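You operate a simulated robot arm through the tools that you are given. There is no shell and no other tool. Be economical: measure what you need, move in short steps, check, and stop when the job is done.

The job below is to be done with a simulated robot arm. You get a single attempt, and the scene is never put back.

## Task
Put the soak pad on the top of the tall table away on the hose table top. Put the white dust cap from the top of the tall table in the silver steel bowl and the black dust cap on the top of the tote. Take the test glass that says "N3" from the top of the steel table and put it in the fl tub. Put the round bottle that says "green" from the filling table top on the third shelf from the bottom of the wall rack and the round bottle that says "blue" on the top of the dark low table. The order is free. Set down upright: dust cap, test glass, round bottle.

Only the result counts: the job must be done as asked and must still hold three seconds after the hand-in. Knocking over, shifting, dropping, spilling or breaking anything else fails it. Lids that push on must go on centred and level and be pressed home; caps that screw on are set level and turned clockwise until they are tight.

## Robot
A 7-joint arm with a two-finger gripper on a trunk, on a base that drives. Base frame: it is fixed to the floor where the robot stands at the start and does not move with it; the origin is under the middle of the robot, x ahead of it, y to its left, z up; the surface under the hand at the start is at about z = 840. Readings come in mm, degrees, newtons and seconds.
With the tool pointing down near the work surface it reaches from about 100 to 600 mm from the robot's upright axis, wherever it stands. Its first joint turns from -143.0 to 143.0 degrees. Places, roughly: dust cap [250, -250, 1000]; hose table top [5600, -3800, 700]; round bottle [7750, -8500, 500]; soak pad (11x7x4 cm) [500, 0, 900]; steel bowl (14x15x6 cm) [100, -400, 900]; test glass [500, -2500, 750]; third shelf of the wall rack [10500, -8200, 1400]; top of the dark low table [8600, -8400, 500]; top of the tote (22x22 cm) [4360, -1780, 1160]; tub (24x33 cm) [740, -5320, 720]. Payload 1.47 kg.
The tool frame sits at the grasp point between the pads (the TCP): z along the fingers, y along the line on which they close. The tips reach 16 mm beyond it. Largest opening 87 mm; the body of the gripper starts 55 mm behind the TCP.
Orientation is that of the tool frame in the base frame, as [roll, pitch, yaw] about the fixed x, y, z axes, in that order (R = Rz(yaw) Ry(pitch) Rx(roll)). With the fingers straight down and closing along the base's y, the tool's x points along the base's -x, its y along +y and its z along -z.

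## Interface
- The arm moves only by the tool jog_arm. Its argument "series" is a list of rows, each a list of 7 numbers: the shift along the tool's x, y, z in mm, then the turn, a rotation vector about the tool's x, y, z in degrees, then the opening, from 0 (shut) to 1 (fully open). In form: [[tx, ty, tz, ax, ay, az, grip], ...]. A call has 1 to 8 rows; each row shifts and turns the commanded pose from where the row before left it, along the tool's axes as they then stand. Rows are played at 5 a second. More than 50 mm and 8.6 degrees between two rows, or a gripper value outside its range, and nothing of the call is played. A pose out of reach is approached as far as the arm can. The call stops where the force on the tool passes 40 N (or 10 N more than at its start, if that is more) or the arm is blocked; 0.2 s more then pass. The fingers move at their own pace (about 45 mm/s each) and stop on an object; they squeeze with about 28 N. The grip force told is the motor's: it shows also when the fingers shut on nothing. Time passes only in rows, and 0.2 s behind the last, so rows that do not move let the fingers close. The reply holds the time, the measured pose of the TCP, the force on the tool along the base axes, the opening and the grip force, in the units named above and with some noise, with the torque about the TCP (base axes, N m) and any sound that the robot's microphone picked up.
- Cameras (640 x 400 px; columns grow to the right, rows downward): "scene" is now at [105.3, -49.5, 1518.4]; the picture's right is [-0.82, -0.58, 0.00], its down [-0.52, 0.74, -0.43] and it looks along [0.25, -0.35, -0.90] (base axes); focal length 224 px, centre (320, 200). "wrist" rides on the gripper at [73, 12, -90] in the tool frame; the picture's right is [-0.16, 0.99, 0.00], its down [-0.72, -0.12, -0.68] and it looks along [-0.67, -0.11, 0.73] (tool axes); focal length 247 px, centre (320, 200). There is no depth. A picture from a camera that has moved, and an enlarged one, comes with that camera's place and axes in the base frame and with its lens.
- capture(camera): a new picture of that camera. The clock stands still meanwhile.
- move_column(by): slides the trunk up (or, below 0, down) by that many mm; the arm and the scene camera ride with it, the base frame stays. It gives what a move gives, with no picture.
- roll_base(legs): drives the robot by 1 to 6 legs, each [ahead, left, turn to the left] in mm, mm and degrees, along the robot's own axes; the way and the turn of a leg run together, so that a leg with both is an arc; at most 1500 mm and 180 degrees a leg. The arm and the cameras ride along, it lands a little off, and it stops where it bumps. It gives what a move gives.
- aim_head(pan, tilt): turns the head with the scene camera to pan (to the left, within 86 degrees either way) and tilt (down, from -29 to 69), counted from straight ahead of the robot. It gives what a move gives.
- close_up(camera, box): a new picture of the part [left, top, right, bottom] of that camera's present view, enlarged. The clock stands still meanwhile.
- close_job(): hands the job in; it is judged then, once.

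Go step by step. Nothing tells you exact positions but the pictures and the camera data: compare them with the known pose of the tool, close in by small moves and look again before you grip or let go. The budget is 186 turns and 148 pictures, counting those below and the enlarged ones. Unless the task says otherwise, let go and move clear before handing in.

The tools are called after "Request:" as a command line: name --pt "numbers of a row" for each row, then --argument value for the rest, lists and objects as JSON in quotes. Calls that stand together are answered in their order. jog_arm: Moves the arm, as the interface text tells. Its arguments: {"type":"object","properties":{"series":{"type":"array","items":{"type":"array","items":{"type":"number"}}}},"required":["series"]} The other tools are called the same way: move_column (by) slides the trunk up or down; roll_base (legs) drives the base; aim_head (pan, tilt) turns the head that bears the scene camera; capture (camera) takes a picture; close_up (camera, box) takes an enlarged picture of a part of a camera's view; close_job () hands the job in.

At the start:

```text
clock: 0.0
tool_pos: [443.4, -204.9, 1165.6]
tool_rot: [-179.8, 0.0, 179.9]
ft_force: [-0.8, 0.6, 0.5]
ft_torque: [0.0, -0.02, 0.01]
grip_width: 86.8
finger_force: 0.0
trunk travel left (down, up): [-880.0, 360.0]
robot x, y, heading: [-1.7, 2.1, -0.0]
head pan, tilt: [-12.6, 68.8]
```

scene: 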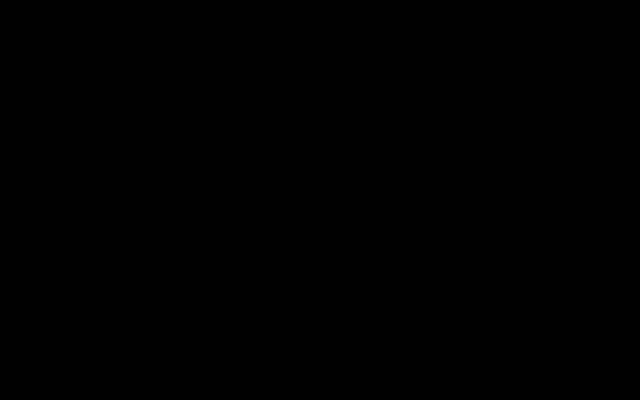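
wrist: 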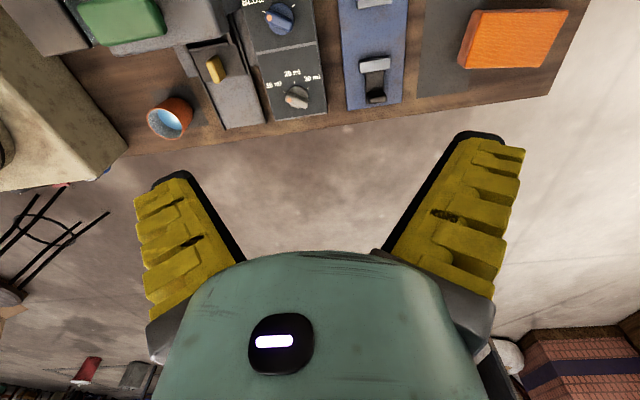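

The first scene picture is black, and the wrist shows a bench with an orange pad and other things on it. I'll take fresh pictures from both cameras after lifting the head's aim.

Request:
aim_head --pan 0 --tilt 35

Request:
capture --camera "scene"

Request:
capture --camera "wrist"

```text
clock: 1.0
tool_pos: [444.8, -205.2, 1164.3]
tool_rot: [-179.9, 0.0, -180.0]
ft_force: [-0.4, -0.3, -0.4]
ft_torque: [0.03, 0.02, 0.01]
grip_width: 87.0
finger_force: 0.0
trunk travel left (down, up): [-880.0, 360.0]
robot x, y, heading: [-0.3, 0.7, -0.0]
head pan, tilt: [0.0, 35.0]
```

```text
145 pictures are left
camera scene: at [105.6, -49.7, 1518.7], right [-0.82, -0.58, 0.0], down [-0.52, 0.74, -0.43], along [0.25, -0.35, -0.9], focal length 224 px, centre (320, 200)
```

scene: 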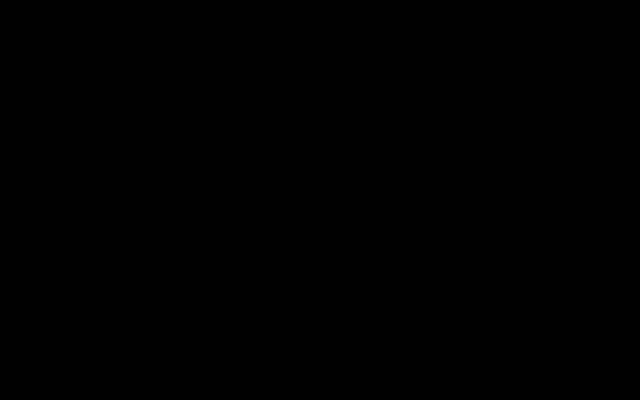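

```text
144 pictures are left
camera wrist: at [372.7, -192.5, 1253.0], right [0.16, 0.99, 0.0], down [0.72, -0.11, 0.68], along [0.67, -0.11, -0.73], focal length 247 px, centre (320, 200)
```

wrist: 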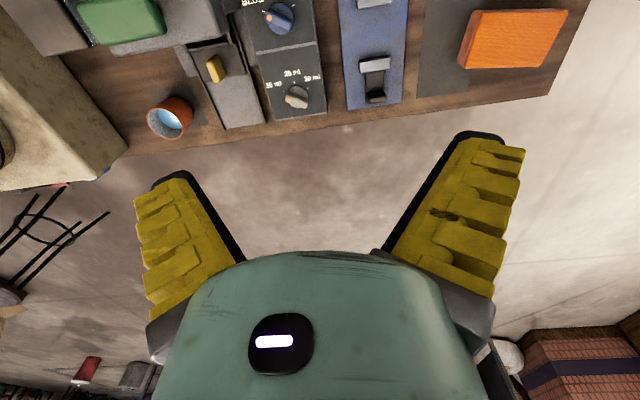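

The scene camera stays dark and its pose doesn't follow the head, so I'll rely on the wrist camera. I'll raise the trunk and tilt the hand so it looks down over the tall table.

Request:
move_column --by 250

Request:
jog_arm --pt "20 0 0 0 8 0 1" --pt "20 0 0 0 8 0 1" --pt "20 0 0 0 8 0 1" --pt "20 0 0 0 8 0 1"

Request:
capture --camera "wrist"

```text
clock: 3.6
tool_pos: [443.1, -206.7, 1414.4]
tool_rot: [-179.9, 0.0, -180.0]
ft_force: [-0.7, 0.4, 0.2]
ft_torque: [-0.02, 0.02, 0.01]
grip_width: 87.0
finger_force: 0.0
trunk travel left (down, up): [-1130.0, 110.0]
robot x, y, heading: [2.3, -3.0, -0.3]
head pan, tilt: [0.0, 35.0]
```

```text
clock: 4.6
tool_pos: [358.8, -205.6, 1422.9]
tool_rot: [-179.8, -32.1, 179.9]
ft_force: [0.5, -0.7, -0.2]
ft_torque: [0.02, 0.0, 0.01]
grip_width: 87.1
finger_force: 0.2
out of reach, approached as far as the arm can: row 3, 4
trunk travel left (down, up): [-1130.0, 110.0]
robot x, y, heading: [2.3, -1.9, 0.2]
head pan, tilt: [0.0, 35.0]
```

```text
143 pictures are left
camera wrist: at [345.4, -192.6, 1536.3], right [0.13, 0.99, -0.09], down [0.97, -0.11, 0.19], along [0.18, -0.11, -0.98], focal length 247 px, centre (320, 200)
```

wrist: 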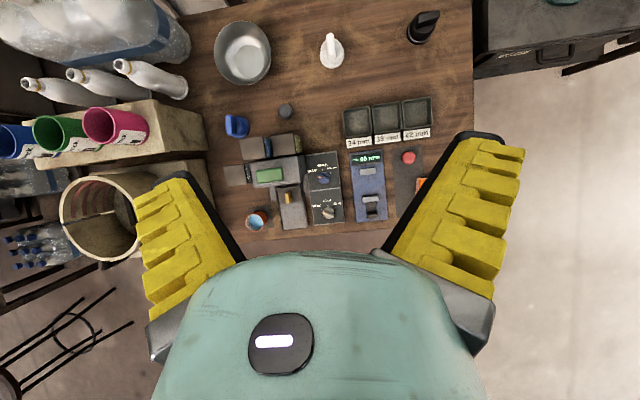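

The white cap, black cap, bowl and pad are all visible on the tall table, with the near part of it running under the top of the picture. I'll tilt the hand further back to see how the table ends around the robot.

Request:
jog_arm --pt "0 0 0 0 8 0 1" --pt "0 0 0 0 8 0 1" --pt "0 0 0 0 8 0 1" --pt "0 0 0 0 8 0 1"

Request:
capture --camera "wrist"

```text
clock: 5.6
tool_pos: [315.1, -201.3, 1394.1]
tool_rot: [-179.4, -59.8, 179.7]
ft_force: [-0.4, 0.6, -0.2]
ft_torque: [-0.04, 0.0, 0.01]
grip_width: 86.9
finger_force: 0.1
out of reach, approached as far as the arm can: row 1, 2, 3, 4
trunk travel left (down, up): [-1130.0, 110.0]
robot x, y, heading: [-0.4, 0.0, 0.0]
head pan, tilt: [0.0, 35.0]
```

```text
142 pictures are left
camera wrist: at [354.8, -187.7, 1500.8], right [0.07, 0.99, -0.14], down [0.95, -0.11, -0.28], along [-0.3, -0.11, -0.95], focal length 247 px, centre (320, 200)
```

wrist: 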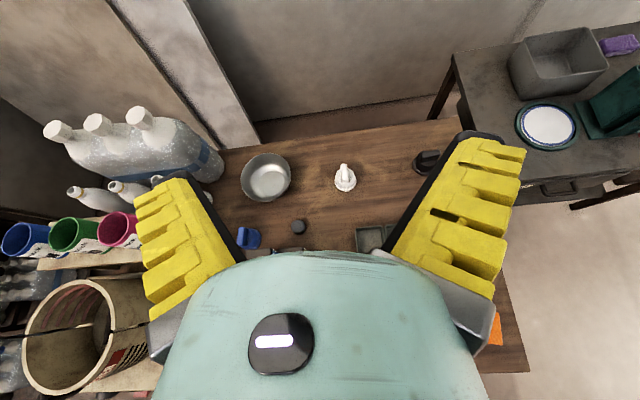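

Both caps and the bowl lie between x≈70 and 100 on the table. I'll enlarge the area with the bowl and caps to see their shapes before approaching.

Request:
close_up --camera "wrist" --box '[220, 120, 460, 270]'

Request:
jog_arm --pt "0 0 0 0 -8 0 1" --pt "0 0 0 0 -8 0 1" --pt "0 0 0 0 -8 0 1" --pt "0 0 0 0 -8 0 1"

```text
2.67 times, centred on (340, 195) of wrist
camera zoom: at [354.8, -187.7, 1500.8], right [0.07, 0.99, -0.14], down [0.95, -0.11, -0.28], along [-0.3, -0.11, -0.95], focal length 659 px, centre (267, 213)
```

zoom: 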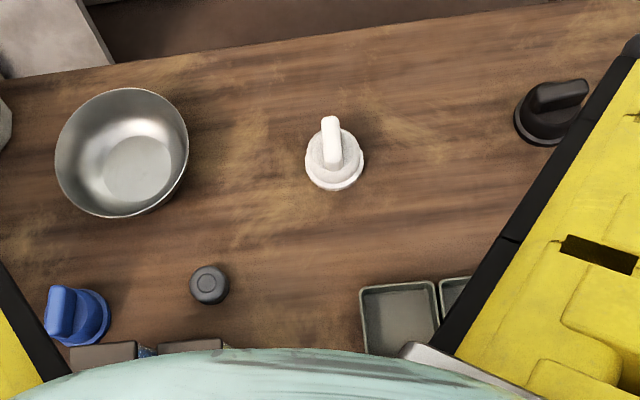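

```text
clock: 6.6
tool_pos: [311.6, -201.3, 1395.1]
tool_rot: [-179.7, -27.6, -179.8]
ft_force: [0.6, -0.3, 0.1]
ft_torque: [0.01, -0.01, 0.0]
grip_width: 87.1
finger_force: 0.1
trunk travel left (down, up): [-1130.0, 110.0]
robot x, y, heading: [-0.4, 1.9, 0.0]
head pan, tilt: [0.0, 35.0]
```

The caps are fin-topped discs about 60 mm wide; the blue one is a distractor. I'll straighten the hand, bring it over the white cap and look from closer.

Request:
jog_arm --pt "0 0 0 0 -7 0 1" --pt "0 0 0 0 -7 0 1" --pt "0 0 0 0 -7 0 1" --pt "0 0 0 0 -6.6 0 1" --pt "45 0 0 0 0 0 1" --pt "45 0 0 0 0 0 1" --pt "45 0 0 0 0 0 1"

Request:
move_column --by -330

Request:
capture --camera "wrist"

```text
clock: 8.2
tool_pos: [286.8, -236.2, 1417.9]
tool_rot: [179.9, -3.5, -179.8]
ft_force: [0.8, -0.3, 0.6]
ft_torque: [-0.01, -0.03, 0.0]
grip_width: 86.9
finger_force: 0.1
out of reach, approached as far as the arm can: row 3, 4, 5, 6, 7
trunk travel left (down, up): [-1130.0, 110.0]
robot x, y, heading: [1.0, 0.4, -0.0]
head pan, tilt: [0.0, 35.0]
```

```text
clock: 11.4
tool_pos: [288.0, -235.4, 1088.3]
tool_rot: [179.9, -3.5, -179.8]
ft_force: [-1.6, 1.2, 0.0]
ft_torque: [-0.03, -0.04, 0.0]
grip_width: 87.0
finger_force: 0.1
trunk travel left (down, up): [-800.0, 440.0]
robot x, y, heading: [3.9, -1.3, 0.1]
head pan, tilt: [0.0, 35.0]
```

```text
140 pictures are left
camera wrist: at [221.0, -223.1, 1180.5], right [0.15, 0.99, -0.01], down [0.76, -0.11, 0.63], along [0.63, -0.1, -0.77], focal length 247 px, centre (320, 200)
```

wrist: 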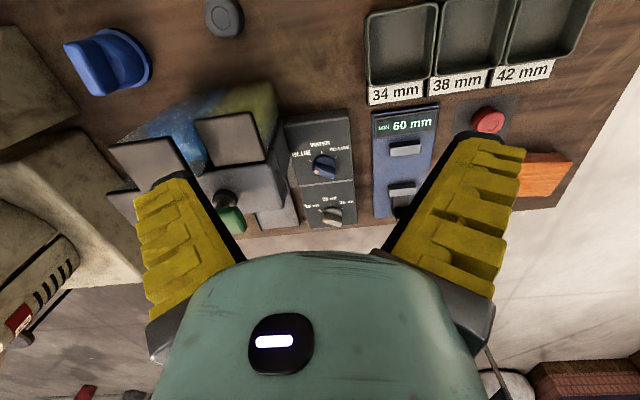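

The hand stays far out because the arm is folded high relative to the trunk. I'll raise the trunk and lower the arm, which should let it come closer to the axis.

Request:
move_column --by 230

Request:
jog_arm --pt "0 0 45 0 -3.5 0 1" --pt "0 0 45 0 0 0 1" --pt "0 0 45 0 0 0 1" --pt "20 0 45 0 0 0 1" --pt "45 0 20 0 0 0 1" --pt "45 0 0 0 0 0 1" --pt "45 0 0 0 0 0 1" --pt "30 0 0 0 0 0 1"

Request:
capture --camera "wrist"

```text
clock: 13.8
tool_pos: [286.7, -235.4, 1319.1]
tool_rot: [179.9, -3.5, -179.9]
ft_force: [-1.3, 0.0, -0.6]
ft_torque: [-0.02, -0.01, 0.0]
grip_width: 86.8
finger_force: 0.0
trunk travel left (down, up): [-1030.0, 210.0]
robot x, y, heading: [-0.2, -1.5, -0.0]
head pan, tilt: [0.0, 35.0]
```

```text
clock: 15.6
tool_pos: [98.8, -235.1, 1117.0]
tool_rot: [179.9, 0.0, -180.0]
ft_force: [-0.6, -0.1, 0.3]
ft_torque: [-0.02, 0.03, 0.03]
grip_width: 87.4
finger_force: 0.0
trunk travel left (down, up): [-1030.0, 210.0]
robot x, y, heading: [-2.3, -1.9, -0.2]
head pan, tilt: [0.0, 35.0]
```

```text
139 pictures are left
camera wrist: at [27.0, -223.2, 1204.9], right [0.16, 0.99, 0.0], down [0.72, -0.12, 0.68], along [0.67, -0.11, -0.73], focal length 247 px, centre (320, 200)
```

wrist: 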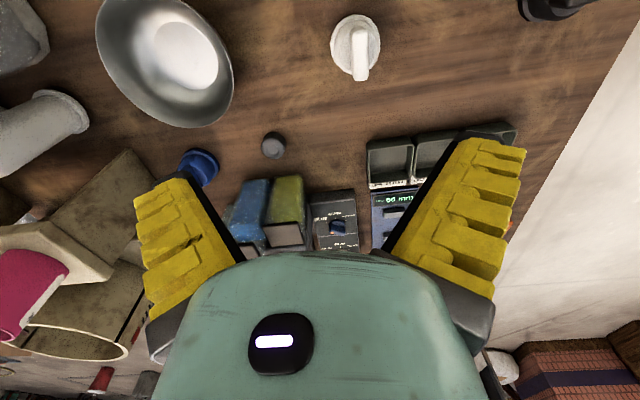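

The white cap is at about (98, -190) with its fin lengthwise along x, which suits the fingers closing along y. I'll centre above and come down for a closer look.

Request:
jog_arm --pt "0 22 30 0 0 0 1" --pt "0 22 45 0 0 0 1" --pt "0 0 45 0 0 0 1"

Request:
capture --camera "wrist"

```text
clock: 16.4
tool_pos: [96.9, -189.2, 997.5]
tool_rot: [179.6, -0.3, -179.9]
ft_force: [-0.6, 3.8, -0.9]
ft_torque: [-0.2, -0.08, 0.02]
grip_width: 87.1
finger_force: 0.0
trunk travel left (down, up): [-1030.0, 210.0]
robot x, y, heading: [-0.4, 4.4, -0.2]
head pan, tilt: [0.0, 35.0]
```

```text
138 pictures are left
camera wrist: at [26.2, -176.5, 1085.0], right [0.16, 0.99, 0.01], down [0.73, -0.12, 0.68], along [0.67, -0.1, -0.74], focal length 247 px, centre (320, 200)
```

wrist: 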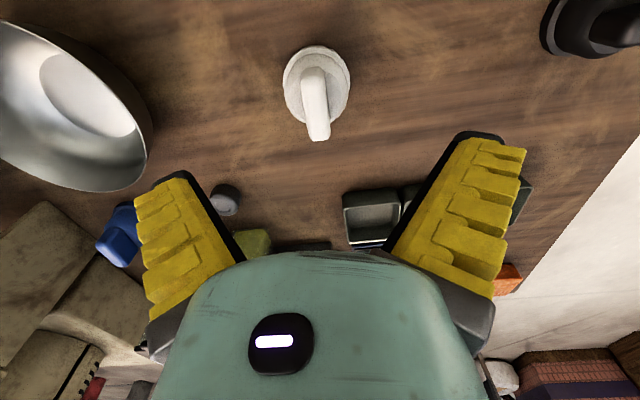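

The cap's centre is right under the TCP and the fin points along x. I'll come down around the fin and check.

Request:
jog_arm --pt "0 0 40 0 0 0 1" --pt "0 0 40 0 0 0 1" --pt "0 0 15 0 0 0 1"

Request:
capture --camera "wrist"

```text
clock: 17.2
tool_pos: [100.6, -187.1, 966.2]
tool_rot: [179.7, -0.3, -179.5]
ft_force: [-1.3, 0.9, 0.1]
ft_torque: [-0.1, -0.1, 0.0]
grip_width: 87.0
finger_force: 0.0
out of reach, approached as far as the arm can: row 1, 2, 3
trunk travel left (down, up): [-1030.0, 210.0]
robot x, y, heading: [3.2, -6.1, -0.1]
head pan, tilt: [0.0, 35.0]
```

```text
137 pictures are left
camera wrist: at [28.2, -175.9, 1054.2], right [0.15, 0.99, 0.0], down [0.73, -0.11, 0.68], along [0.67, -0.1, -0.74], focal length 247 px, centre (320, 200)
```

wrist: 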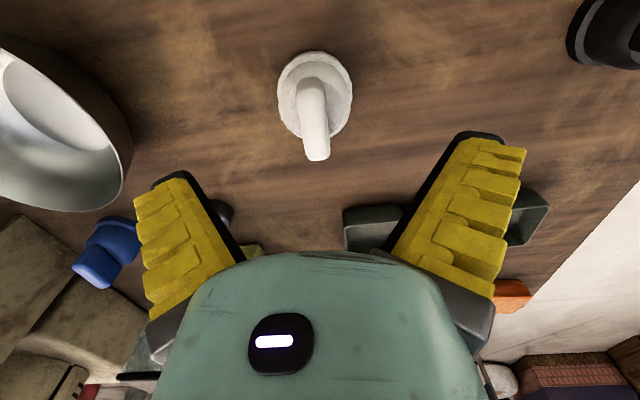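

The arm is at its lower limit here, so I'll go the rest of the way with the trunk.

Request:
move_column --by -70

Request:
capture --camera "wrist"

```text
clock: 18.3
tool_pos: [100.5, -188.7, 896.6]
tool_rot: [179.9, 0.0, -179.9]
ft_force: [0.2, -0.4, -1.0]
ft_torque: [-0.01, 0.01, 0.0]
grip_width: 87.0
finger_force: 0.1
trunk travel left (down, up): [-960.0, 280.0]
robot x, y, heading: [-0.8, -1.3, -0.1]
head pan, tilt: [0.0, 35.0]
```

```text
136 pictures are left
camera wrist: at [29.2, -176.5, 984.6], right [0.16, 0.99, 0.0], down [0.73, -0.12, 0.68], along [0.67, -0.1, -0.73], focal length 247 px, centre (320, 200)
```

wrist: 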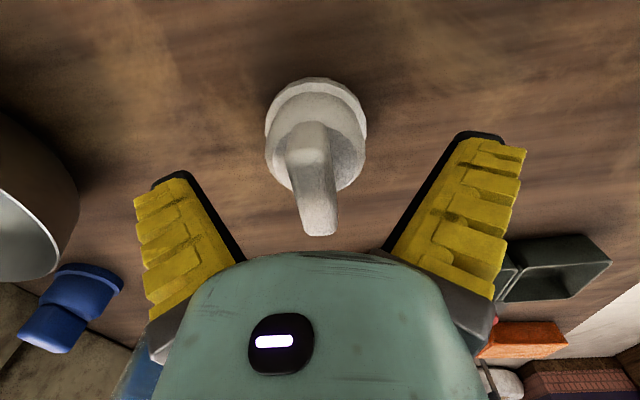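

The fin is between the fingers, its top near z = 900. I'll go 7 mm lower and close.

Request:
move_column --by -7

Request:
jog_arm --pt "0 0 0 0 0 0 0" --pt "0 0 0 0 0 0 0" --pt "0 0 0 0 0 0 0" --pt "0 0 0 0 0 0 0" --pt "0 0 0 0 0 0 0" --pt "0 0 0 0 0 0 0"

Request:
capture --camera "wrist"

```text
clock: 18.9
tool_pos: [100.7, -189.7, 888.9]
tool_rot: [179.8, -0.1, -179.7]
ft_force: [-0.7, 0.3, -0.7]
ft_torque: [-0.05, 0.01, 0.0]
grip_width: 87.1
finger_force: 0.0
trunk travel left (down, up): [-953.0, 287.0]
robot x, y, heading: [-2.7, -1.9, -0.0]
head pan, tilt: [0.0, 35.0]
```

```text
clock: 20.3
tool_pos: [100.2, -189.4, 889.2]
tool_rot: [179.9, -0.1, -179.7]
ft_force: [-0.4, 2.7, 22.5]
ft_torque: [0.04, 0.04, -0.06]
grip_width: 43.7
finger_force: 28.4
trunk travel left (down, up): [-953.0, 287.0]
robot x, y, heading: [-0.8, 0.7, 0.1]
head pan, tilt: [0.0, 35.0]
```

```text
135 pictures are left
camera wrist: at [29.3, -177.1, 978.1], right [0.15, 0.99, 0.0], down [0.73, -0.11, 0.68], along [0.67, -0.1, -0.73], focal length 247 px, centre (320, 200)
```

wrist: 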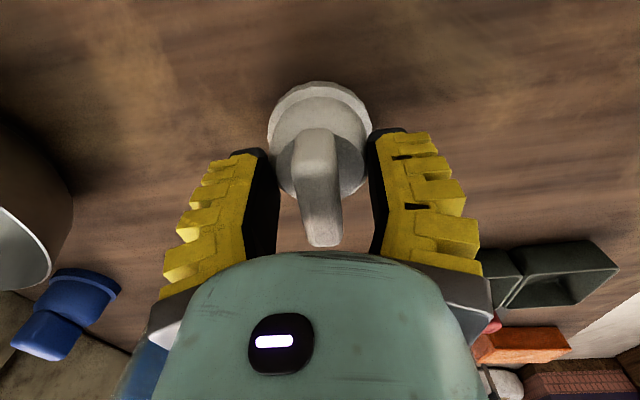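

The fingers closed to 43.7 mm on the shoulder of the cap rather than on the fin. I'll open, rise 10 mm and close on the fin.

Request:
jog_arm --pt "0 0 0 0 0 0 1" --pt "0 0 0 0 0 0 1" --pt "0 0 -10 0 0 0 1" --pt "0 0 0 0 0 0 0" --pt "0 0 0 0 0 0 0" --pt "0 0 0 0 0 0 0" --pt "0 0 0 0 0 0 0" --pt "0 0 0 0 0 0 0"

Request:
capture --camera "wrist"

```text
clock: 22.1
tool_pos: [101.7, -189.3, 899.4]
tool_rot: [179.9, 0.0, -179.8]
ft_force: [0.7, 2.3, 10.7]
ft_torque: [0.01, -0.23, 0.02]
grip_width: 14.3
finger_force: 27.5
trunk travel left (down, up): [-953.0, 287.0]
robot x, y, heading: [-3.0, 1.0, 0.1]
head pan, tilt: [0.0, 35.0]
```

```text
134 pictures are left
camera wrist: at [29.5, -177.0, 987.7], right [0.15, 0.99, 0.0], down [0.73, -0.11, 0.68], along [0.67, -0.1, -0.73], focal length 247 px, centre (320, 200)
```

wrist: 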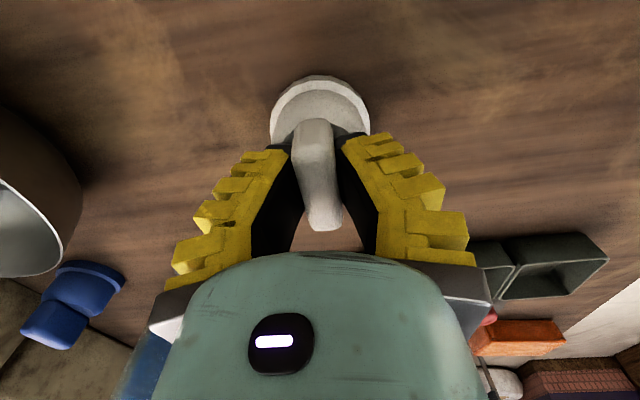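

The fin is gripped at 14 mm. I'll lift and check that it holds.

Request:
move_column --by 130

Request:
capture --camera "wrist"

```text
clock: 23.7
tool_pos: [100.9, -189.4, 1028.8]
tool_rot: [179.9, -0.1, -179.8]
ft_force: [0.0, 0.2, -0.1]
ft_torque: [0.02, 0.0, 0.02]
grip_width: 7.5
finger_force: 27.1
trunk travel left (down, up): [-1083.0, 157.0]
robot x, y, heading: [2.3, 1.8, -0.1]
head pan, tilt: [0.0, 35.0]
```

```text
133 pictures are left
camera wrist: at [29.3, -176.7, 1117.2], right [0.15, 0.99, 0.0], down [0.73, -0.12, 0.68], along [0.67, -0.1, -0.73], focal length 247 px, centre (320, 200)
```

wrist: 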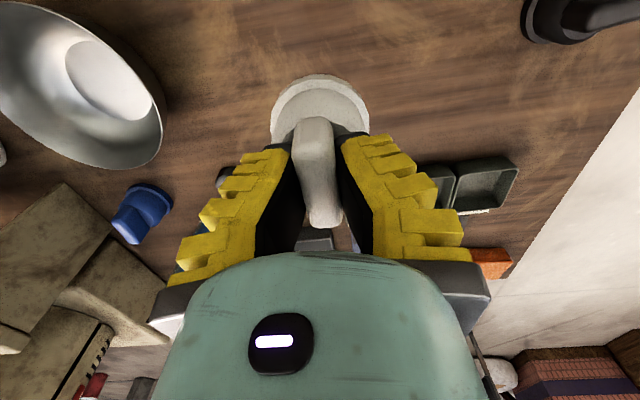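

The cap is held. I'll carry it over the bowl at about (82, -402).

Request:
jog_arm --pt "4 -43 0 0 0 0 0" --pt "4 -43 0 0 0 0 0" --pt "4 -43 0 0 0 0 0" --pt "4 -43 0 0 0 0 0" --pt "3 -41 0 0 0 0 0" --pt "0 0 0 0 0 0 0"

Request:
capture --camera "wrist"

```text
clock: 25.1
tool_pos: [109.2, -294.5, 1078.4]
tool_rot: [179.9, -0.1, -179.8]
ft_force: [0.4, -0.1, -0.7]
ft_torque: [0.0, -0.03, 0.0]
grip_width: 7.5
finger_force: 28.2
out of reach, approached as far as the arm can: row 1, 2, 3, 4, 5
trunk travel left (down, up): [-1083.0, 157.0]
robot x, y, heading: [1.2, 0.5, 0.0]
head pan, tilt: [0.0, 35.0]
```

```text
132 pictures are left
camera wrist: at [37.4, -282.8, 1166.7], right [0.16, 0.99, 0.0], down [0.73, -0.12, 0.68], along [0.67, -0.1, -0.73], focal length 247 px, centre (320, 200)
```

wrist: 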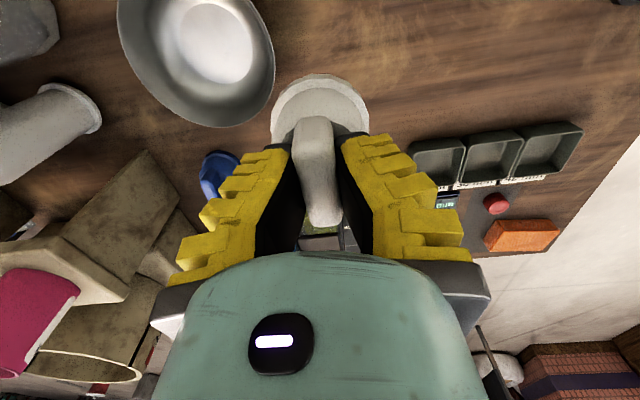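

The arm is stretched too low against the trunk. I'll lower the trunk, raise the hand and continue toward the bowl.

Request:
move_column --by -60

Request:
jog_arm --pt "0 0 -40 0 0 0 0" --pt "0 0 -40 0 0 0 0" --pt "10 -40 0 0 0 0 0" --pt "10 -40 0 0 0 0 0" --pt "7 -28 0 0 0 0 0" --pt "0 0 0 0 0 0 0"

Request:
capture --camera "wrist"

```text
clock: 26.1
tool_pos: [109.0, -296.0, 1018.2]
tool_rot: [179.9, -0.1, -179.8]
ft_force: [0.3, 0.4, -0.1]
ft_torque: [0.0, -0.01, 0.0]
grip_width: 7.5
finger_force: 28.0
trunk travel left (down, up): [-1023.0, 217.0]
robot x, y, heading: [-1.0, 3.3, 0.0]
head pan, tilt: [0.0, 35.0]
```

```text
clock: 27.5
tool_pos: [89.1, -374.7, 1100.9]
tool_rot: [179.8, -0.1, -179.8]
ft_force: [0.0, 0.0, -0.3]
ft_torque: [0.01, -0.02, 0.01]
grip_width: 7.7
finger_force: 27.9
out of reach, approached as far as the arm can: row 5
trunk travel left (down, up): [-1023.0, 217.0]
robot x, y, heading: [-0.6, -3.0, -0.0]
head pan, tilt: [0.0, 35.0]
```

```text
131 pictures are left
camera wrist: at [17.1, -362.3, 1189.3], right [0.15, 0.99, 0.0], down [0.73, -0.11, 0.68], along [0.67, -0.1, -0.73], focal length 247 px, centre (320, 200)
```

wrist: 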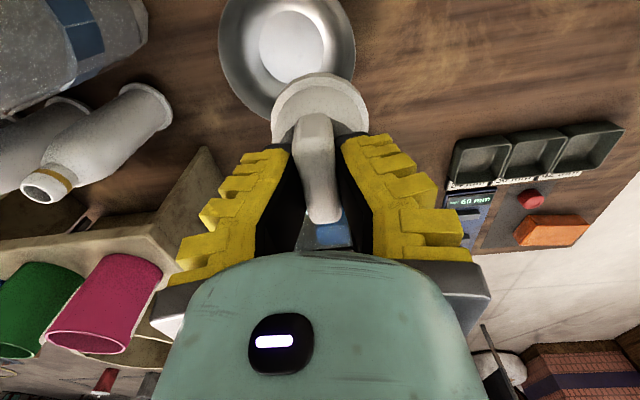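

Still at the stretch limit, so I'll shift another 110 mm from the trunk to the arm, and then finish the move to the bowl centre.

Request:
jog_arm --pt "0 0 -50 0 0 0 0" --pt "0 0 -50 0 0 0 0" --pt "3 -13 0 0 0 0 0" --pt "3 -13 0 0 0 0 0" --pt "0 0 0 0 0 0 0"

Request:
move_column --by -200

Request:
capture --camera "wrist"

```text
clock: 28.7
tool_pos: [84.7, -401.7, 1199.8]
tool_rot: [179.9, -0.1, -179.8]
ft_force: [-0.7, 0.0, -0.9]
ft_torque: [0.0, -0.01, 0.02]
grip_width: 7.7
finger_force: 27.9
trunk travel left (down, up): [-1023.0, 217.0]
robot x, y, heading: [1.3, 1.8, 0.0]
head pan, tilt: [0.0, 35.0]
```

```text
clock: 30.8
tool_pos: [84.5, -402.1, 999.9]
tool_rot: [179.9, 0.0, -179.8]
ft_force: [-1.0, -0.7, -0.8]
ft_torque: [-0.03, -0.01, -0.02]
grip_width: 7.5
finger_force: 28.4
trunk travel left (down, up): [-823.0, 417.0]
robot x, y, heading: [2.0, 1.2, 0.0]
head pan, tilt: [0.0, 35.0]
```

```text
130 pictures are left
camera wrist: at [12.9, -389.1, 1087.2], right [0.15, 0.99, 0.0], down [0.73, -0.11, 0.68], along [0.67, -0.1, -0.73], focal length 247 px, centre (320, 200)
```

wrist: 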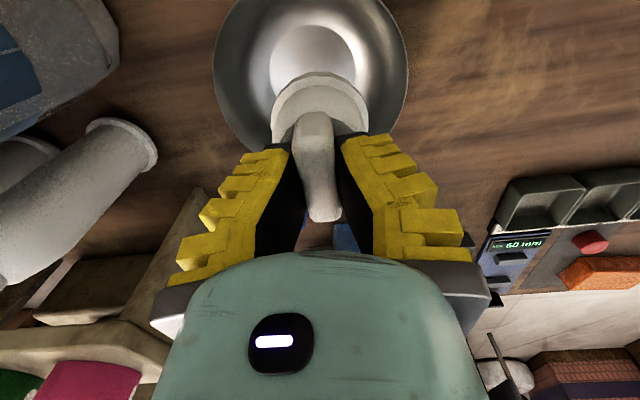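

The bowl centre appears near (76, -403). I'll shift 8 mm back and lower until the cap nears the bowl's floor.

Request:
jog_arm --pt "8 -1 0 0 0 0 0" --pt "0 0 0 0 0 0 0"

Request:
move_column --by -75

Request:
capture --camera "wrist"

```text
clock: 31.4
tool_pos: [76.5, -402.6, 998.2]
tool_rot: [179.9, -0.1, -179.8]
ft_force: [-0.6, 0.3, -1.1]
ft_torque: [-0.01, 0.0, -0.02]
grip_width: 7.5
finger_force: 28.0
trunk travel left (down, up): [-823.0, 417.0]
robot x, y, heading: [2.6, -0.9, -0.1]
head pan, tilt: [0.0, 35.0]
```

```text
clock: 32.5
tool_pos: [76.0, -402.7, 923.6]
tool_rot: [180.0, -0.1, -179.9]
ft_force: [-0.2, 0.1, -1.0]
ft_torque: [0.05, -0.01, 0.0]
grip_width: 7.7
finger_force: 27.8
trunk travel left (down, up): [-748.0, 492.0]
robot x, y, heading: [-1.2, -0.8, -0.1]
head pan, tilt: [0.0, 35.0]
```

```text
129 pictures are left
camera wrist: at [4.5, -389.7, 1011.6], right [0.16, 0.99, 0.0], down [0.73, -0.12, 0.68], along [0.67, -0.1, -0.73], focal length 247 px, centre (320, 200)
```

wrist: 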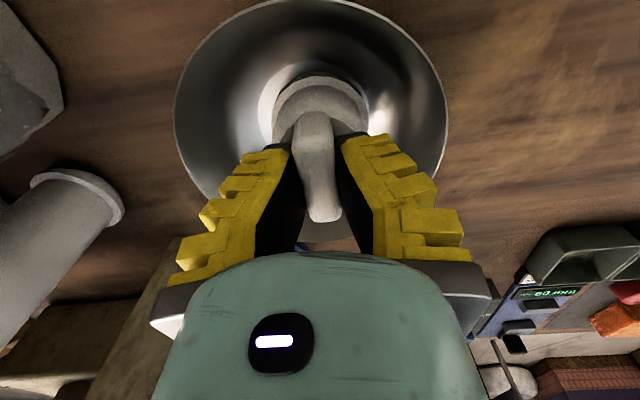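

The rim puts the bowl centre at about (84, -401). I'll correct by 8 mm and lower in small steps until contact.

Request:
jog_arm --pt "-8 1 0 0 0 0 0" --pt "0 0 6 0 0 0 0" --pt "0 0 6 0 0 0 0" --pt "0 0 0 0 0 0 0"

Request:
jog_arm --pt "0 0 2 0 0 0 0" --pt "0 0 2 0 0 0 0" --pt "0 0 0 0 0 0 0"

```text
clock: 33.5
tool_pos: [85.5, -403.4, 911.0]
tool_rot: [179.9, -0.1, -179.9]
ft_force: [1.2, 1.4, 6.1]
ft_torque: [0.0, 0.1, -0.02]
grip_width: 10.4
finger_force: 28.0
trunk travel left (down, up): [-748.0, 492.0]
robot x, y, heading: [0.4, -1.0, -0.1]
head pan, tilt: [0.0, 35.0]
```

```text
clock: 34.4
tool_pos: [84.9, -402.5, 908.4]
tool_rot: [-180.0, -0.1, -179.9]
ft_force: [2.6, 3.2, 19.0]
ft_torque: [0.03, 0.19, -0.01]
grip_width: 18.0
finger_force: 28.5
trunk travel left (down, up): [-748.0, 492.0]
robot x, y, heading: [4.5, -1.0, 0.1]
head pan, tilt: [0.0, 35.0]
```

The cap rests on the bowl's floor. I'll open and lift straight up.

Request:
jog_arm --pt "0 0 -2 0 0 0 0.4" --pt "0 0 0 0 0 0 0.5" --pt "0 0 0 0 0 0 0.5" --pt "0 0 -30 0 0 0 0.5" --pt "0 0 -40 0 0 0 0.6" --pt "0 0 -40 0 0 0 1"

Request:
capture --camera "wrist"

```text
clock: 35.8
tool_pos: [87.2, -402.2, 1018.3]
tool_rot: [180.0, 0.0, -179.7]
ft_force: [-0.3, 0.9, -0.2]
ft_torque: [0.01, 0.02, 0.01]
grip_width: 86.9
finger_force: 0.1
trunk travel left (down, up): [-748.0, 492.0]
robot x, y, heading: [3.0, -2.9, 0.1]
head pan, tilt: [0.0, 35.0]
```

```text
128 pictures are left
camera wrist: at [14.9, -389.1, 1107.1], right [0.16, 0.99, 0.0], down [0.72, -0.12, 0.68], along [0.67, -0.1, -0.73], focal length 247 px, centre (320, 200)
```

wrist: 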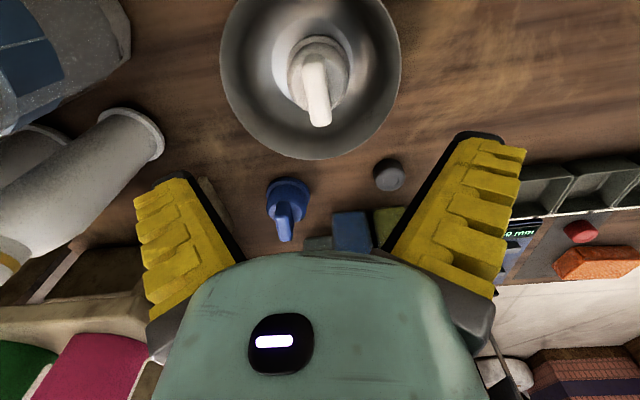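

The white cap sits in the bowl. I'll check its level with an enlarged picture.

Request:
close_up --camera "wrist" --box '[210, 0, 410, 160]'

```text
2.50 times, centred on (310, 80) of wrist
camera zoom: at [14.9, -389.1, 1107.1], right [0.16, 0.99, 0.0], down [0.72, -0.12, 0.68], along [0.67, -0.1, -0.73], focal length 617 px, centre (345, 500)
```

zoom: 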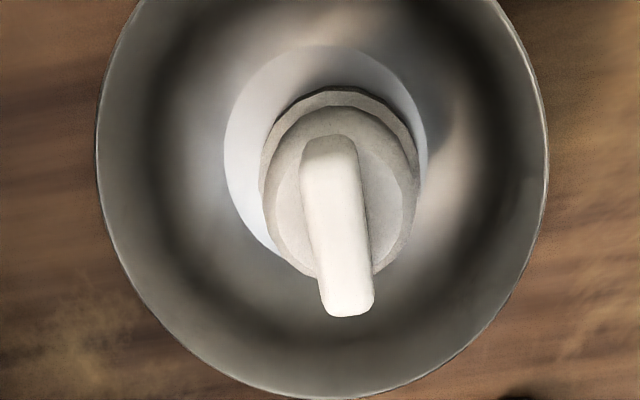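

The white cap lies flat inside the bowl. Next is the black cap near (87, 26), too close to the axis, so I'll pull the hand over the table's middle and then shift the base 200 mm to the right.

Request:
jog_arm --pt "-40 0 -50 0 0 0 1" --pt "-40 20 -50 0 0 0 1" --pt "-40 40 0 0 0 0 1" --pt "-40 40 0 0 0 0 1" --pt "-40 40 0 0 0 0 1" --pt "-10 45 0 0 0 0 1" --pt "0 45 0 0 0 0 1" --pt "0 45 0 0 0 0 1"

Request:
roll_base --legs '[[0, -50, 0]]'

```text
refused: row 1 steps farther than a row can; nothing moved
```

```text
clock: 36.7
tool_pos: [87.0, -450.7, 1019.4]
tool_rot: [179.9, -0.1, -179.9]
ft_force: [-0.1, 1.3, -1.1]
ft_torque: [-0.01, 0.01, -0.01]
grip_width: 87.0
finger_force: 0.0
trunk travel left (down, up): [-748.0, 492.0]
robot x, y, heading: [0.2, -49.3, -0.1]
head pan, tilt: [0.0, 35.0]
```

The base can move here. I'll repeat the arm move in smaller rows and then slide right the rest.

Request:
jog_arm --pt "-25 10 -40 0 0 0 1" --pt "-25 10 -40 0 0 0 1" --pt "-30 35 0 0 0 0 1" --pt "-30 35 0 0 0 0 1" --pt "-30 35 0 0 0 0 1" --pt "-30 35 0 0 0 0 1" --pt "-20 40 0 0 0 0 1" --pt "0 45 0 0 0 0 1"

Request:
roll_base --legs '[[0, -170, 0]]'

```text
clock: 38.5
tool_pos: [249.4, -291.8, 1028.3]
tool_rot: [179.8, -0.1, -179.8]
ft_force: [0.2, -0.2, 1.1]
ft_torque: [-0.01, -0.01, 0.0]
grip_width: 86.9
finger_force: 0.1
out of reach, approached as far as the arm can: row 1, 2, 3, 4, 8
trunk travel left (down, up): [-748.0, 492.0]
robot x, y, heading: [-1.9, -51.2, -0.2]
head pan, tilt: [0.0, 35.0]
```

```text
clock: 39.9
tool_pos: [246.8, -462.4, 1028.1]
tool_rot: [179.7, -0.1, -179.8]
ft_force: [0.3, 0.2, 0.4]
ft_torque: [-0.02, 0.02, 0.0]
grip_width: 87.0
finger_force: 0.0
trunk travel left (down, up): [-748.0, 492.0]
robot x, y, heading: [-0.0, -221.9, -0.2]
head pan, tilt: [0.0, 35.0]
```

The base is at y = -222. I'll raise the trunk, lower the arm relative to it, and swing to the black cap.

Request:
move_column --by 250

Request:
jog_arm --pt "0 45 20 0 0 0 1" --pt "0 45 20 0 0 0 1" --pt "0 45 20 0 0 0 1" --pt "0 45 20 0 0 0 1" --pt "0 45 20 0 0 0 1" --pt "0 45 20 0 0 0 1" --pt "0 45 20 0 0 0 1" --pt "0 45 20 0 0 0 1"

Request:
jog_arm --pt "25 40 0 0 0 0 1" --pt "25 40 0 0 0 0 1" --pt "35 30 0 0 0 0 1" --pt "40 0 0 0 0 0 1" --pt "35 0 0 0 0 0 1"

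Request:
capture --camera "wrist"

```text
clock: 42.5
tool_pos: [247.6, -462.3, 1278.3]
tool_rot: [179.9, -0.1, -179.9]
ft_force: [-0.1, 0.6, 0.2]
ft_torque: [0.01, -0.01, 0.01]
grip_width: 87.1
finger_force: 0.1
trunk travel left (down, up): [-998.0, 242.0]
robot x, y, heading: [-0.1, -217.4, 0.0]
head pan, tilt: [0.0, 35.0]
```

```text
clock: 44.3
tool_pos: [243.6, -459.4, 1269.5]
tool_rot: [179.7, -0.1, -179.8]
ft_force: [0.8, 0.2, 0.7]
ft_torque: [0.02, -0.01, 0.01]
grip_width: 87.0
finger_force: 0.1
out of reach, approached as far as the arm can: row 1, 2, 3, 4, 5, 6, 7, 8
trunk travel left (down, up): [-998.0, 242.0]
robot x, y, heading: [-2.2, -220.0, -0.0]
head pan, tilt: [0.0, 35.0]
```

```text
clock: 45.3
tool_pos: [213.4, -475.6, 1289.2]
tool_rot: [-179.6, 2.2, -167.7]
ft_force: [0.0, 0.6, -0.6]
ft_torque: [-0.01, -0.03, 0.05]
grip_width: 86.8
finger_force: 0.0
out of reach, approached as far as the arm can: row 1, 2, 3
trunk travel left (down, up): [-998.0, 242.0]
robot x, y, heading: [-0.2, -218.8, 0.1]
head pan, tilt: [0.0, 35.0]
stopped in row 5: the arm was blocked; the commanded pose is now the measured one
```

```text
126 pictures are left
camera wrist: at [137.8, -477.0, 1372.8], right [-0.06, 1.0, 0.0], down [0.7, 0.04, 0.71], along [0.71, 0.04, -0.71], focal length 247 px, centre (320, 200)
```

wrist: 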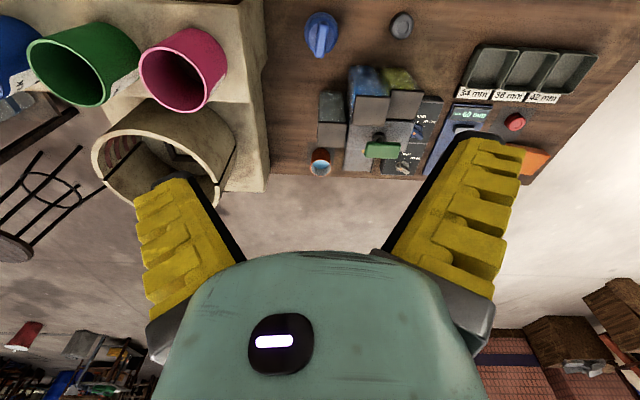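

The arm got stuck in its high inner zone and the yaw drifted. I'll go straight down first and correct the yaw, then swing.

Request:
jog_arm --pt "-20 0 30 0 0 0 1" --pt "0 0 45 0 -2.2 6 1" --pt "0 0 45 0 0 6 1" --pt "0 0 45 0 0 0 1" --pt "0 45 0 0 0 0 1" --pt "0 45 0 0 0 0 1" --pt "0 45 0 0 0 0 1" --pt "0 45 0 0 0 0 1"

```text
clock: 47.1
tool_pos: [236.1, -296.6, 1109.7]
tool_rot: [179.7, 4.3, -179.7]
ft_force: [-0.3, -0.1, -0.5]
ft_torque: [0.01, -0.03, 0.0]
grip_width: 87.1
finger_force: 0.1
out of reach, approached as far as the arm can: row 8
trunk travel left (down, up): [-998.0, 242.0]
robot x, y, heading: [-1.1, -218.1, -0.1]
head pan, tilt: [0.0, 35.0]
```

Good; I'll fix the pitch and continue the swing to the left, a little lower.

Request:
jog_arm --pt "0 0 40 0 4.3 0 1" --pt "0 45 10 0 0 0 1" --pt "0 45 0 0 0 0 1" --pt "0 45 0 0 0 0 1" --pt "15 45 0 0 0 0 1" --pt "30 35 0 0 0 0 1" --pt "35 30 0 0 0 0 1" --pt "35 30 0 0 0 0 1"

Request:
capture --camera "wrist"

```text
clock: 48.2
tool_pos: [183.7, -268.7, 1074.0]
tool_rot: [-165.0, -20.6, -152.5]
ft_force: [0.1, -0.1, -0.4]
ft_torque: [0.02, -0.03, -0.01]
grip_width: 87.2
finger_force: 0.0
out of reach, approached as far as the arm can: row 5
trunk travel left (down, up): [-998.0, 242.0]
robot x, y, heading: [0.2, -220.2, 0.0]
head pan, tilt: [0.0, 35.0]
stopped in row 5: the arm was blocked; the commanded pose is now the measured one
```

```text
125 pictures are left
camera wrist: at [134.9, -255.1, 1176.2], right [-0.39, 0.87, -0.29], down [0.79, 0.48, 0.39], along [0.48, -0.08, -0.87], focal length 247 px, centre (320, 200)
```

wrist: 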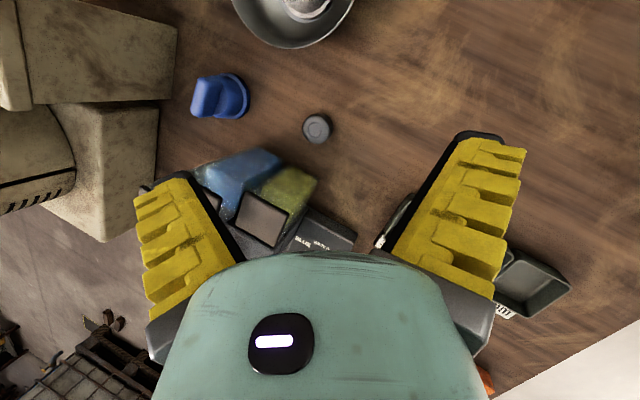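

The arm folds badly when too near its axis; I'll restore a straight-down hand further out in front and use base turns instead.

Request:
jog_arm --pt "-30 0 -10 -3.9 -3.3 5.95 1" --pt "-30 0 -10 -3.9 -3.3 5.95 1" --pt "-30 0 0 -3.9 -3.3 5.95 1" --pt "-30 0 0 -3.9 -3.3 5.95 1" --pt "-30 0 0 -3.9 -3.3 5.95 1" --pt "-20 0 0 0 0 0 1"

```text
clock: 48.9
tool_pos: [226.5, -253.6, 1074.0]
tool_rot: [-168.2, -15.7, -167.0]
ft_force: [0.5, -0.3, -0.1]
ft_torque: [-0.02, -0.01, 0.0]
grip_width: 86.9
finger_force: 0.1
trunk travel left (down, up): [-998.0, 242.0]
robot x, y, heading: [0.6, -214.3, -0.2]
head pan, tilt: [0.0, 35.0]
stopped in row 3: the arm was blocked; the commanded pose is now the measured one
```

Progress was halted midway; I'll continue the same correction in gentler rows.

Request:
jog_arm --pt "-25 0 0 0 0 0 1" --pt "-25 0 0 0 0 0 1" --pt "-25 0 0 0 0 0 1" --pt "-15 0 0 -3 -3 3 1" --pt "-15 0 0 -3 -3 3 1" --pt "0 0 0 -3 -3 3 1" --pt "0 0 0 -3 -3 3 1"

```text
clock: 50.5
tool_pos: [325.9, -242.2, 1048.9]
tool_rot: [-178.4, -1.8, 176.0]
ft_force: [0.1, -0.1, 0.0]
ft_torque: [-0.03, 0.03, 0.03]
grip_width: 87.1
finger_force: 0.1
trunk travel left (down, up): [-998.0, 242.0]
robot x, y, heading: [1.3, -219.6, -0.0]
head pan, tilt: [0.0, 35.0]
```

The hand is again straight and in front. I'll finish squaring it, then turn the base 90° left and shift so the black cap lies ahead.

Request:
jog_arm --pt "-25 0 0 -1.6 -1.8 -4 1" --pt "-25 0 0 0 0 0 1" --pt "0 0 0 0 0 0 1"

Request:
roll_base --legs '[[0, 0, 90], [-110, -87, 0]]'

Request:
capture --camera "wrist"

```text
clock: 50.9
tool_pos: [339.4, -242.6, 1046.3]
tool_rot: [180.0, -1.2, 176.8]
ft_force: [0.1, 0.5, -0.1]
ft_torque: [-0.01, 0.02, 0.03]
grip_width: 87.2
finger_force: 0.1
trunk travel left (down, up): [-998.0, 242.0]
robot x, y, heading: [0.3, -219.3, -0.1]
head pan, tilt: [0.0, 35.0]
stopped in row 1: the arm was blocked; the commanded pose is now the measured one
```

```text
clock: 56.0
tool_pos: [117.4, 5.1, 1047.1]
tool_rot: [179.9, -1.2, -95.0]
ft_force: [-0.7, -0.3, -0.6]
ft_torque: [-0.03, 0.0, 0.0]
grip_width: 87.0
finger_force: 0.1
trunk travel left (down, up): [-998.0, 242.0]
robot x, y, heading: [86.0, -330.4, 88.2]
head pan, tilt: [0.0, 35.0]
```

```text
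124 pictures are left
camera wrist: at [101.0, -63.6, 1136.1], right [-0.97, 0.24, 0.0], down [0.18, 0.73, 0.66], along [0.16, 0.64, -0.75], focal length 247 px, centre (320, 200)
```

wrist: 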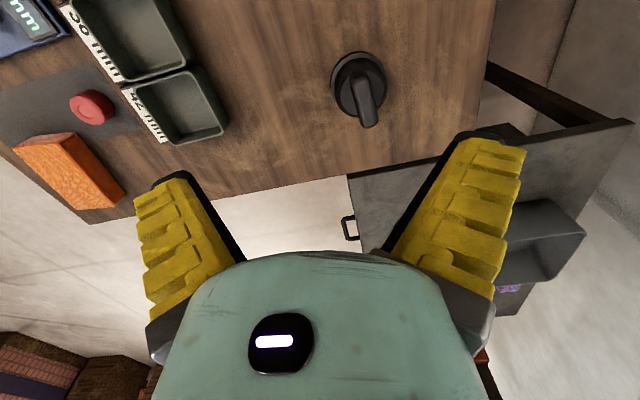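

The black cap is at about (82, 27) with its fin roughly along y. I'll centre over it, turn a few degrees to match the fin, and lower.

Request:
jog_arm --pt "-10 19 0 0 0 0 1" --pt "-10 19 0 0 0 0 1" --pt "0 0 0 0 0 -7 1" --pt "0 0 0 0 0 0 1"

Request:
move_column --by -95

Request:
capture --camera "wrist"

```text
clock: 56.7
tool_pos: [103.2, 32.2, 1047.9]
tool_rot: [180.0, -0.6, -101.9]
ft_force: [-0.5, -0.2, 0.1]
ft_torque: [0.0, -0.02, -0.01]
grip_width: 87.1
finger_force: 0.0
trunk travel left (down, up): [-998.0, 242.0]
robot x, y, heading: [83.8, -331.1, 88.3]
head pan, tilt: [0.0, 35.0]
stopped in row 3: the arm was blocked; the commanded pose is now the measured one
```

```text
clock: 58.0
tool_pos: [102.3, 31.9, 951.1]
tool_rot: [-179.9, -1.0, -102.1]
ft_force: [-0.3, 0.5, 0.4]
ft_torque: [0.0, 0.02, -0.02]
grip_width: 86.9
finger_force: 0.0
trunk travel left (down, up): [-903.0, 337.0]
robot x, y, heading: [86.7, -334.5, 88.2]
head pan, tilt: [0.0, 35.0]
```

```text
123 pictures are left
camera wrist: at [77.6, -34.9, 1040.8], right [-0.93, 0.36, 0.0], down [0.27, 0.69, 0.67], along [0.24, 0.62, -0.74], focal length 247 px, centre (320, 200)
```

wrist: 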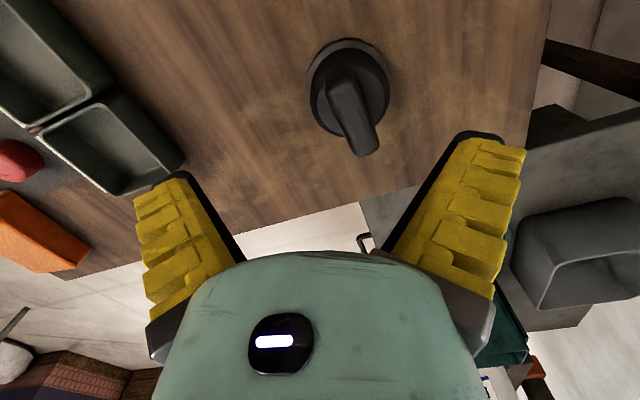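

A wrist joint is at its limit, so I'll use the base to align: the fin runs along y at (80, 30), and I'll turn the base 13° and shift sideways.

Request:
roll_base --legs '[[0, 0, 13], [-8, -60, 0]]'

Request:
capture --camera "wrist"

```text
clock: 59.7
tool_pos: [80.2, 29.9, 952.2]
tool_rot: [179.9, -0.9, -89.3]
ft_force: [0.2, 0.1, -0.7]
ft_torque: [-0.02, -0.02, 0.04]
grip_width: 86.9
finger_force: 0.0
trunk travel left (down, up): [-903.0, 337.0]
robot x, y, heading: [143.5, -330.1, 101.1]
head pan, tilt: [0.0, 35.0]
```

```text
122 pictures are left
camera wrist: at [70.7, -40.4, 1040.7], right [-0.99, 0.15, 0.0], down [0.11, 0.74, 0.67], along [0.1, 0.66, -0.74], focal length 247 px, centre (320, 200)
```

wrist: 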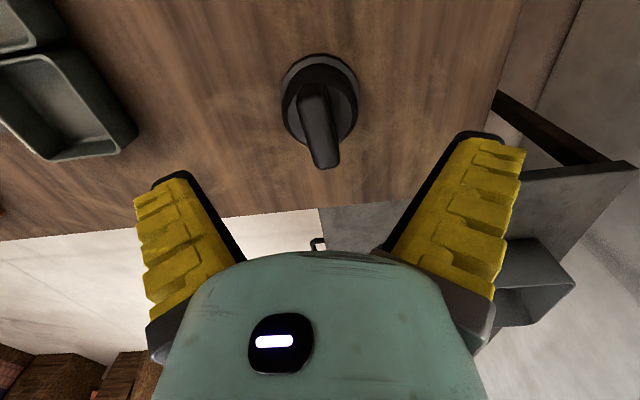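

Well aligned. I'll lower to the fin and close.

Request:
move_column --by -54

Request:
capture --camera "wrist"

Request:
jog_arm --pt "0 0 0 0 0 0 0" --pt "0 0 0 0 0 0 0" --pt "0 0 0 0 0 0 0" --pt "0 0 0 0 0 0 0" --pt "0 0 0 0 0 0 0" --pt "0 0 0 0 0 0 0"

Request:
capture --camera "wrist"

```text
clock: 60.7
tool_pos: [80.3, 29.9, 897.3]
tool_rot: [-180.0, -0.8, -89.3]
ft_force: [-0.4, 1.0, -0.5]
ft_torque: [0.02, 0.01, 0.0]
grip_width: 87.0
finger_force: 0.1
trunk travel left (down, up): [-849.0, 391.0]
robot x, y, heading: [142.2, -329.8, 101.2]
head pan, tilt: [0.0, 35.0]
```

```text
121 pictures are left
camera wrist: at [71.1, -39.8, 986.8], right [-0.99, 0.15, 0.0], down [0.11, 0.73, 0.67], along [0.1, 0.66, -0.74], focal length 247 px, centre (320, 200)
```

wrist: 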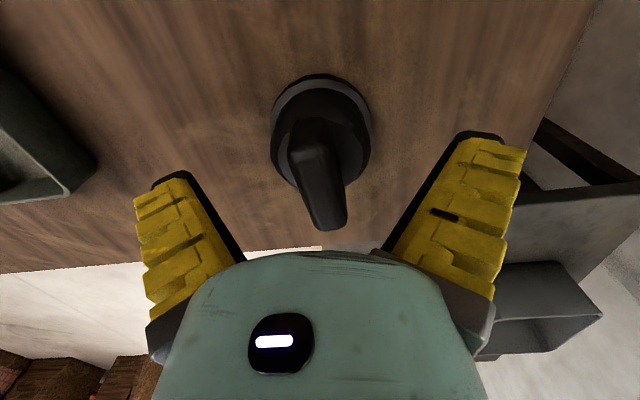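

```text
clock: 62.1
tool_pos: [81.4, 30.4, 897.7]
tool_rot: [180.0, -1.0, -89.3]
ft_force: [-0.5, -3.1, 12.8]
ft_torque: [0.02, 0.0, -0.04]
grip_width: 14.0
finger_force: 28.0
trunk travel left (down, up): [-849.0, 391.0]
robot x, y, heading: [138.5, -329.1, 101.3]
head pan, tilt: [0.0, 35.0]
```

```text
120 pictures are left
camera wrist: at [71.0, -40.1, 987.2], right [-0.99, 0.15, 0.0], down [0.11, 0.74, 0.67], along [0.1, 0.66, -0.74], focal length 247 px, centre (320, 200)
```

wrist: 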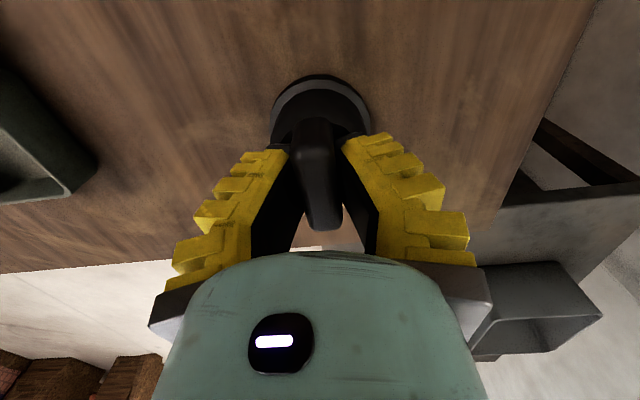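

The black cap is gripped. I'll lift it high and turn the base towards the tote to look at the way.

Request:
move_column --by 380

Request:
roll_base --legs '[[0, 0, -101]]'

Request:
capture --camera "wrist"

```text
clock: 65.8
tool_pos: [81.1, 30.3, 1277.5]
tool_rot: [-179.9, -0.9, -89.3]
ft_force: [-0.2, 0.3, -0.3]
ft_torque: [0.0, -0.01, 0.01]
grip_width: 7.3
finger_force: 28.3
trunk travel left (down, up): [-1229.0, 11.0]
robot x, y, heading: [142.7, -331.5, 101.0]
head pan, tilt: [0.0, 35.0]
```

```text
clock: 70.4
tool_pos: [506.8, -330.9, 1277.9]
tool_rot: [-180.0, -0.9, 170.6]
ft_force: [-0.7, 0.7, -0.8]
ft_torque: [0.0, 0.03, 0.01]
grip_width: 7.7
finger_force: 28.1
trunk travel left (down, up): [-1229.0, 11.0]
robot x, y, heading: [145.0, -328.7, 1.0]
head pan, tilt: [0.0, 35.0]
```

```text
119 pictures are left
camera wrist: at [439.2, -306.7, 1366.7], right [0.32, 0.95, 0.0], down [0.71, -0.23, 0.67], along [0.63, -0.21, -0.74], focal length 247 px, centre (320, 200)
```

wrist: 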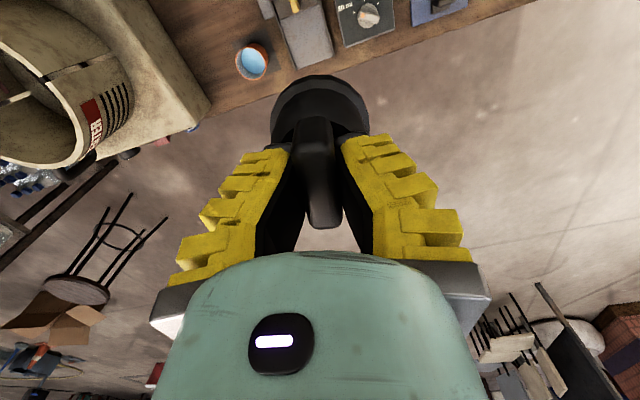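

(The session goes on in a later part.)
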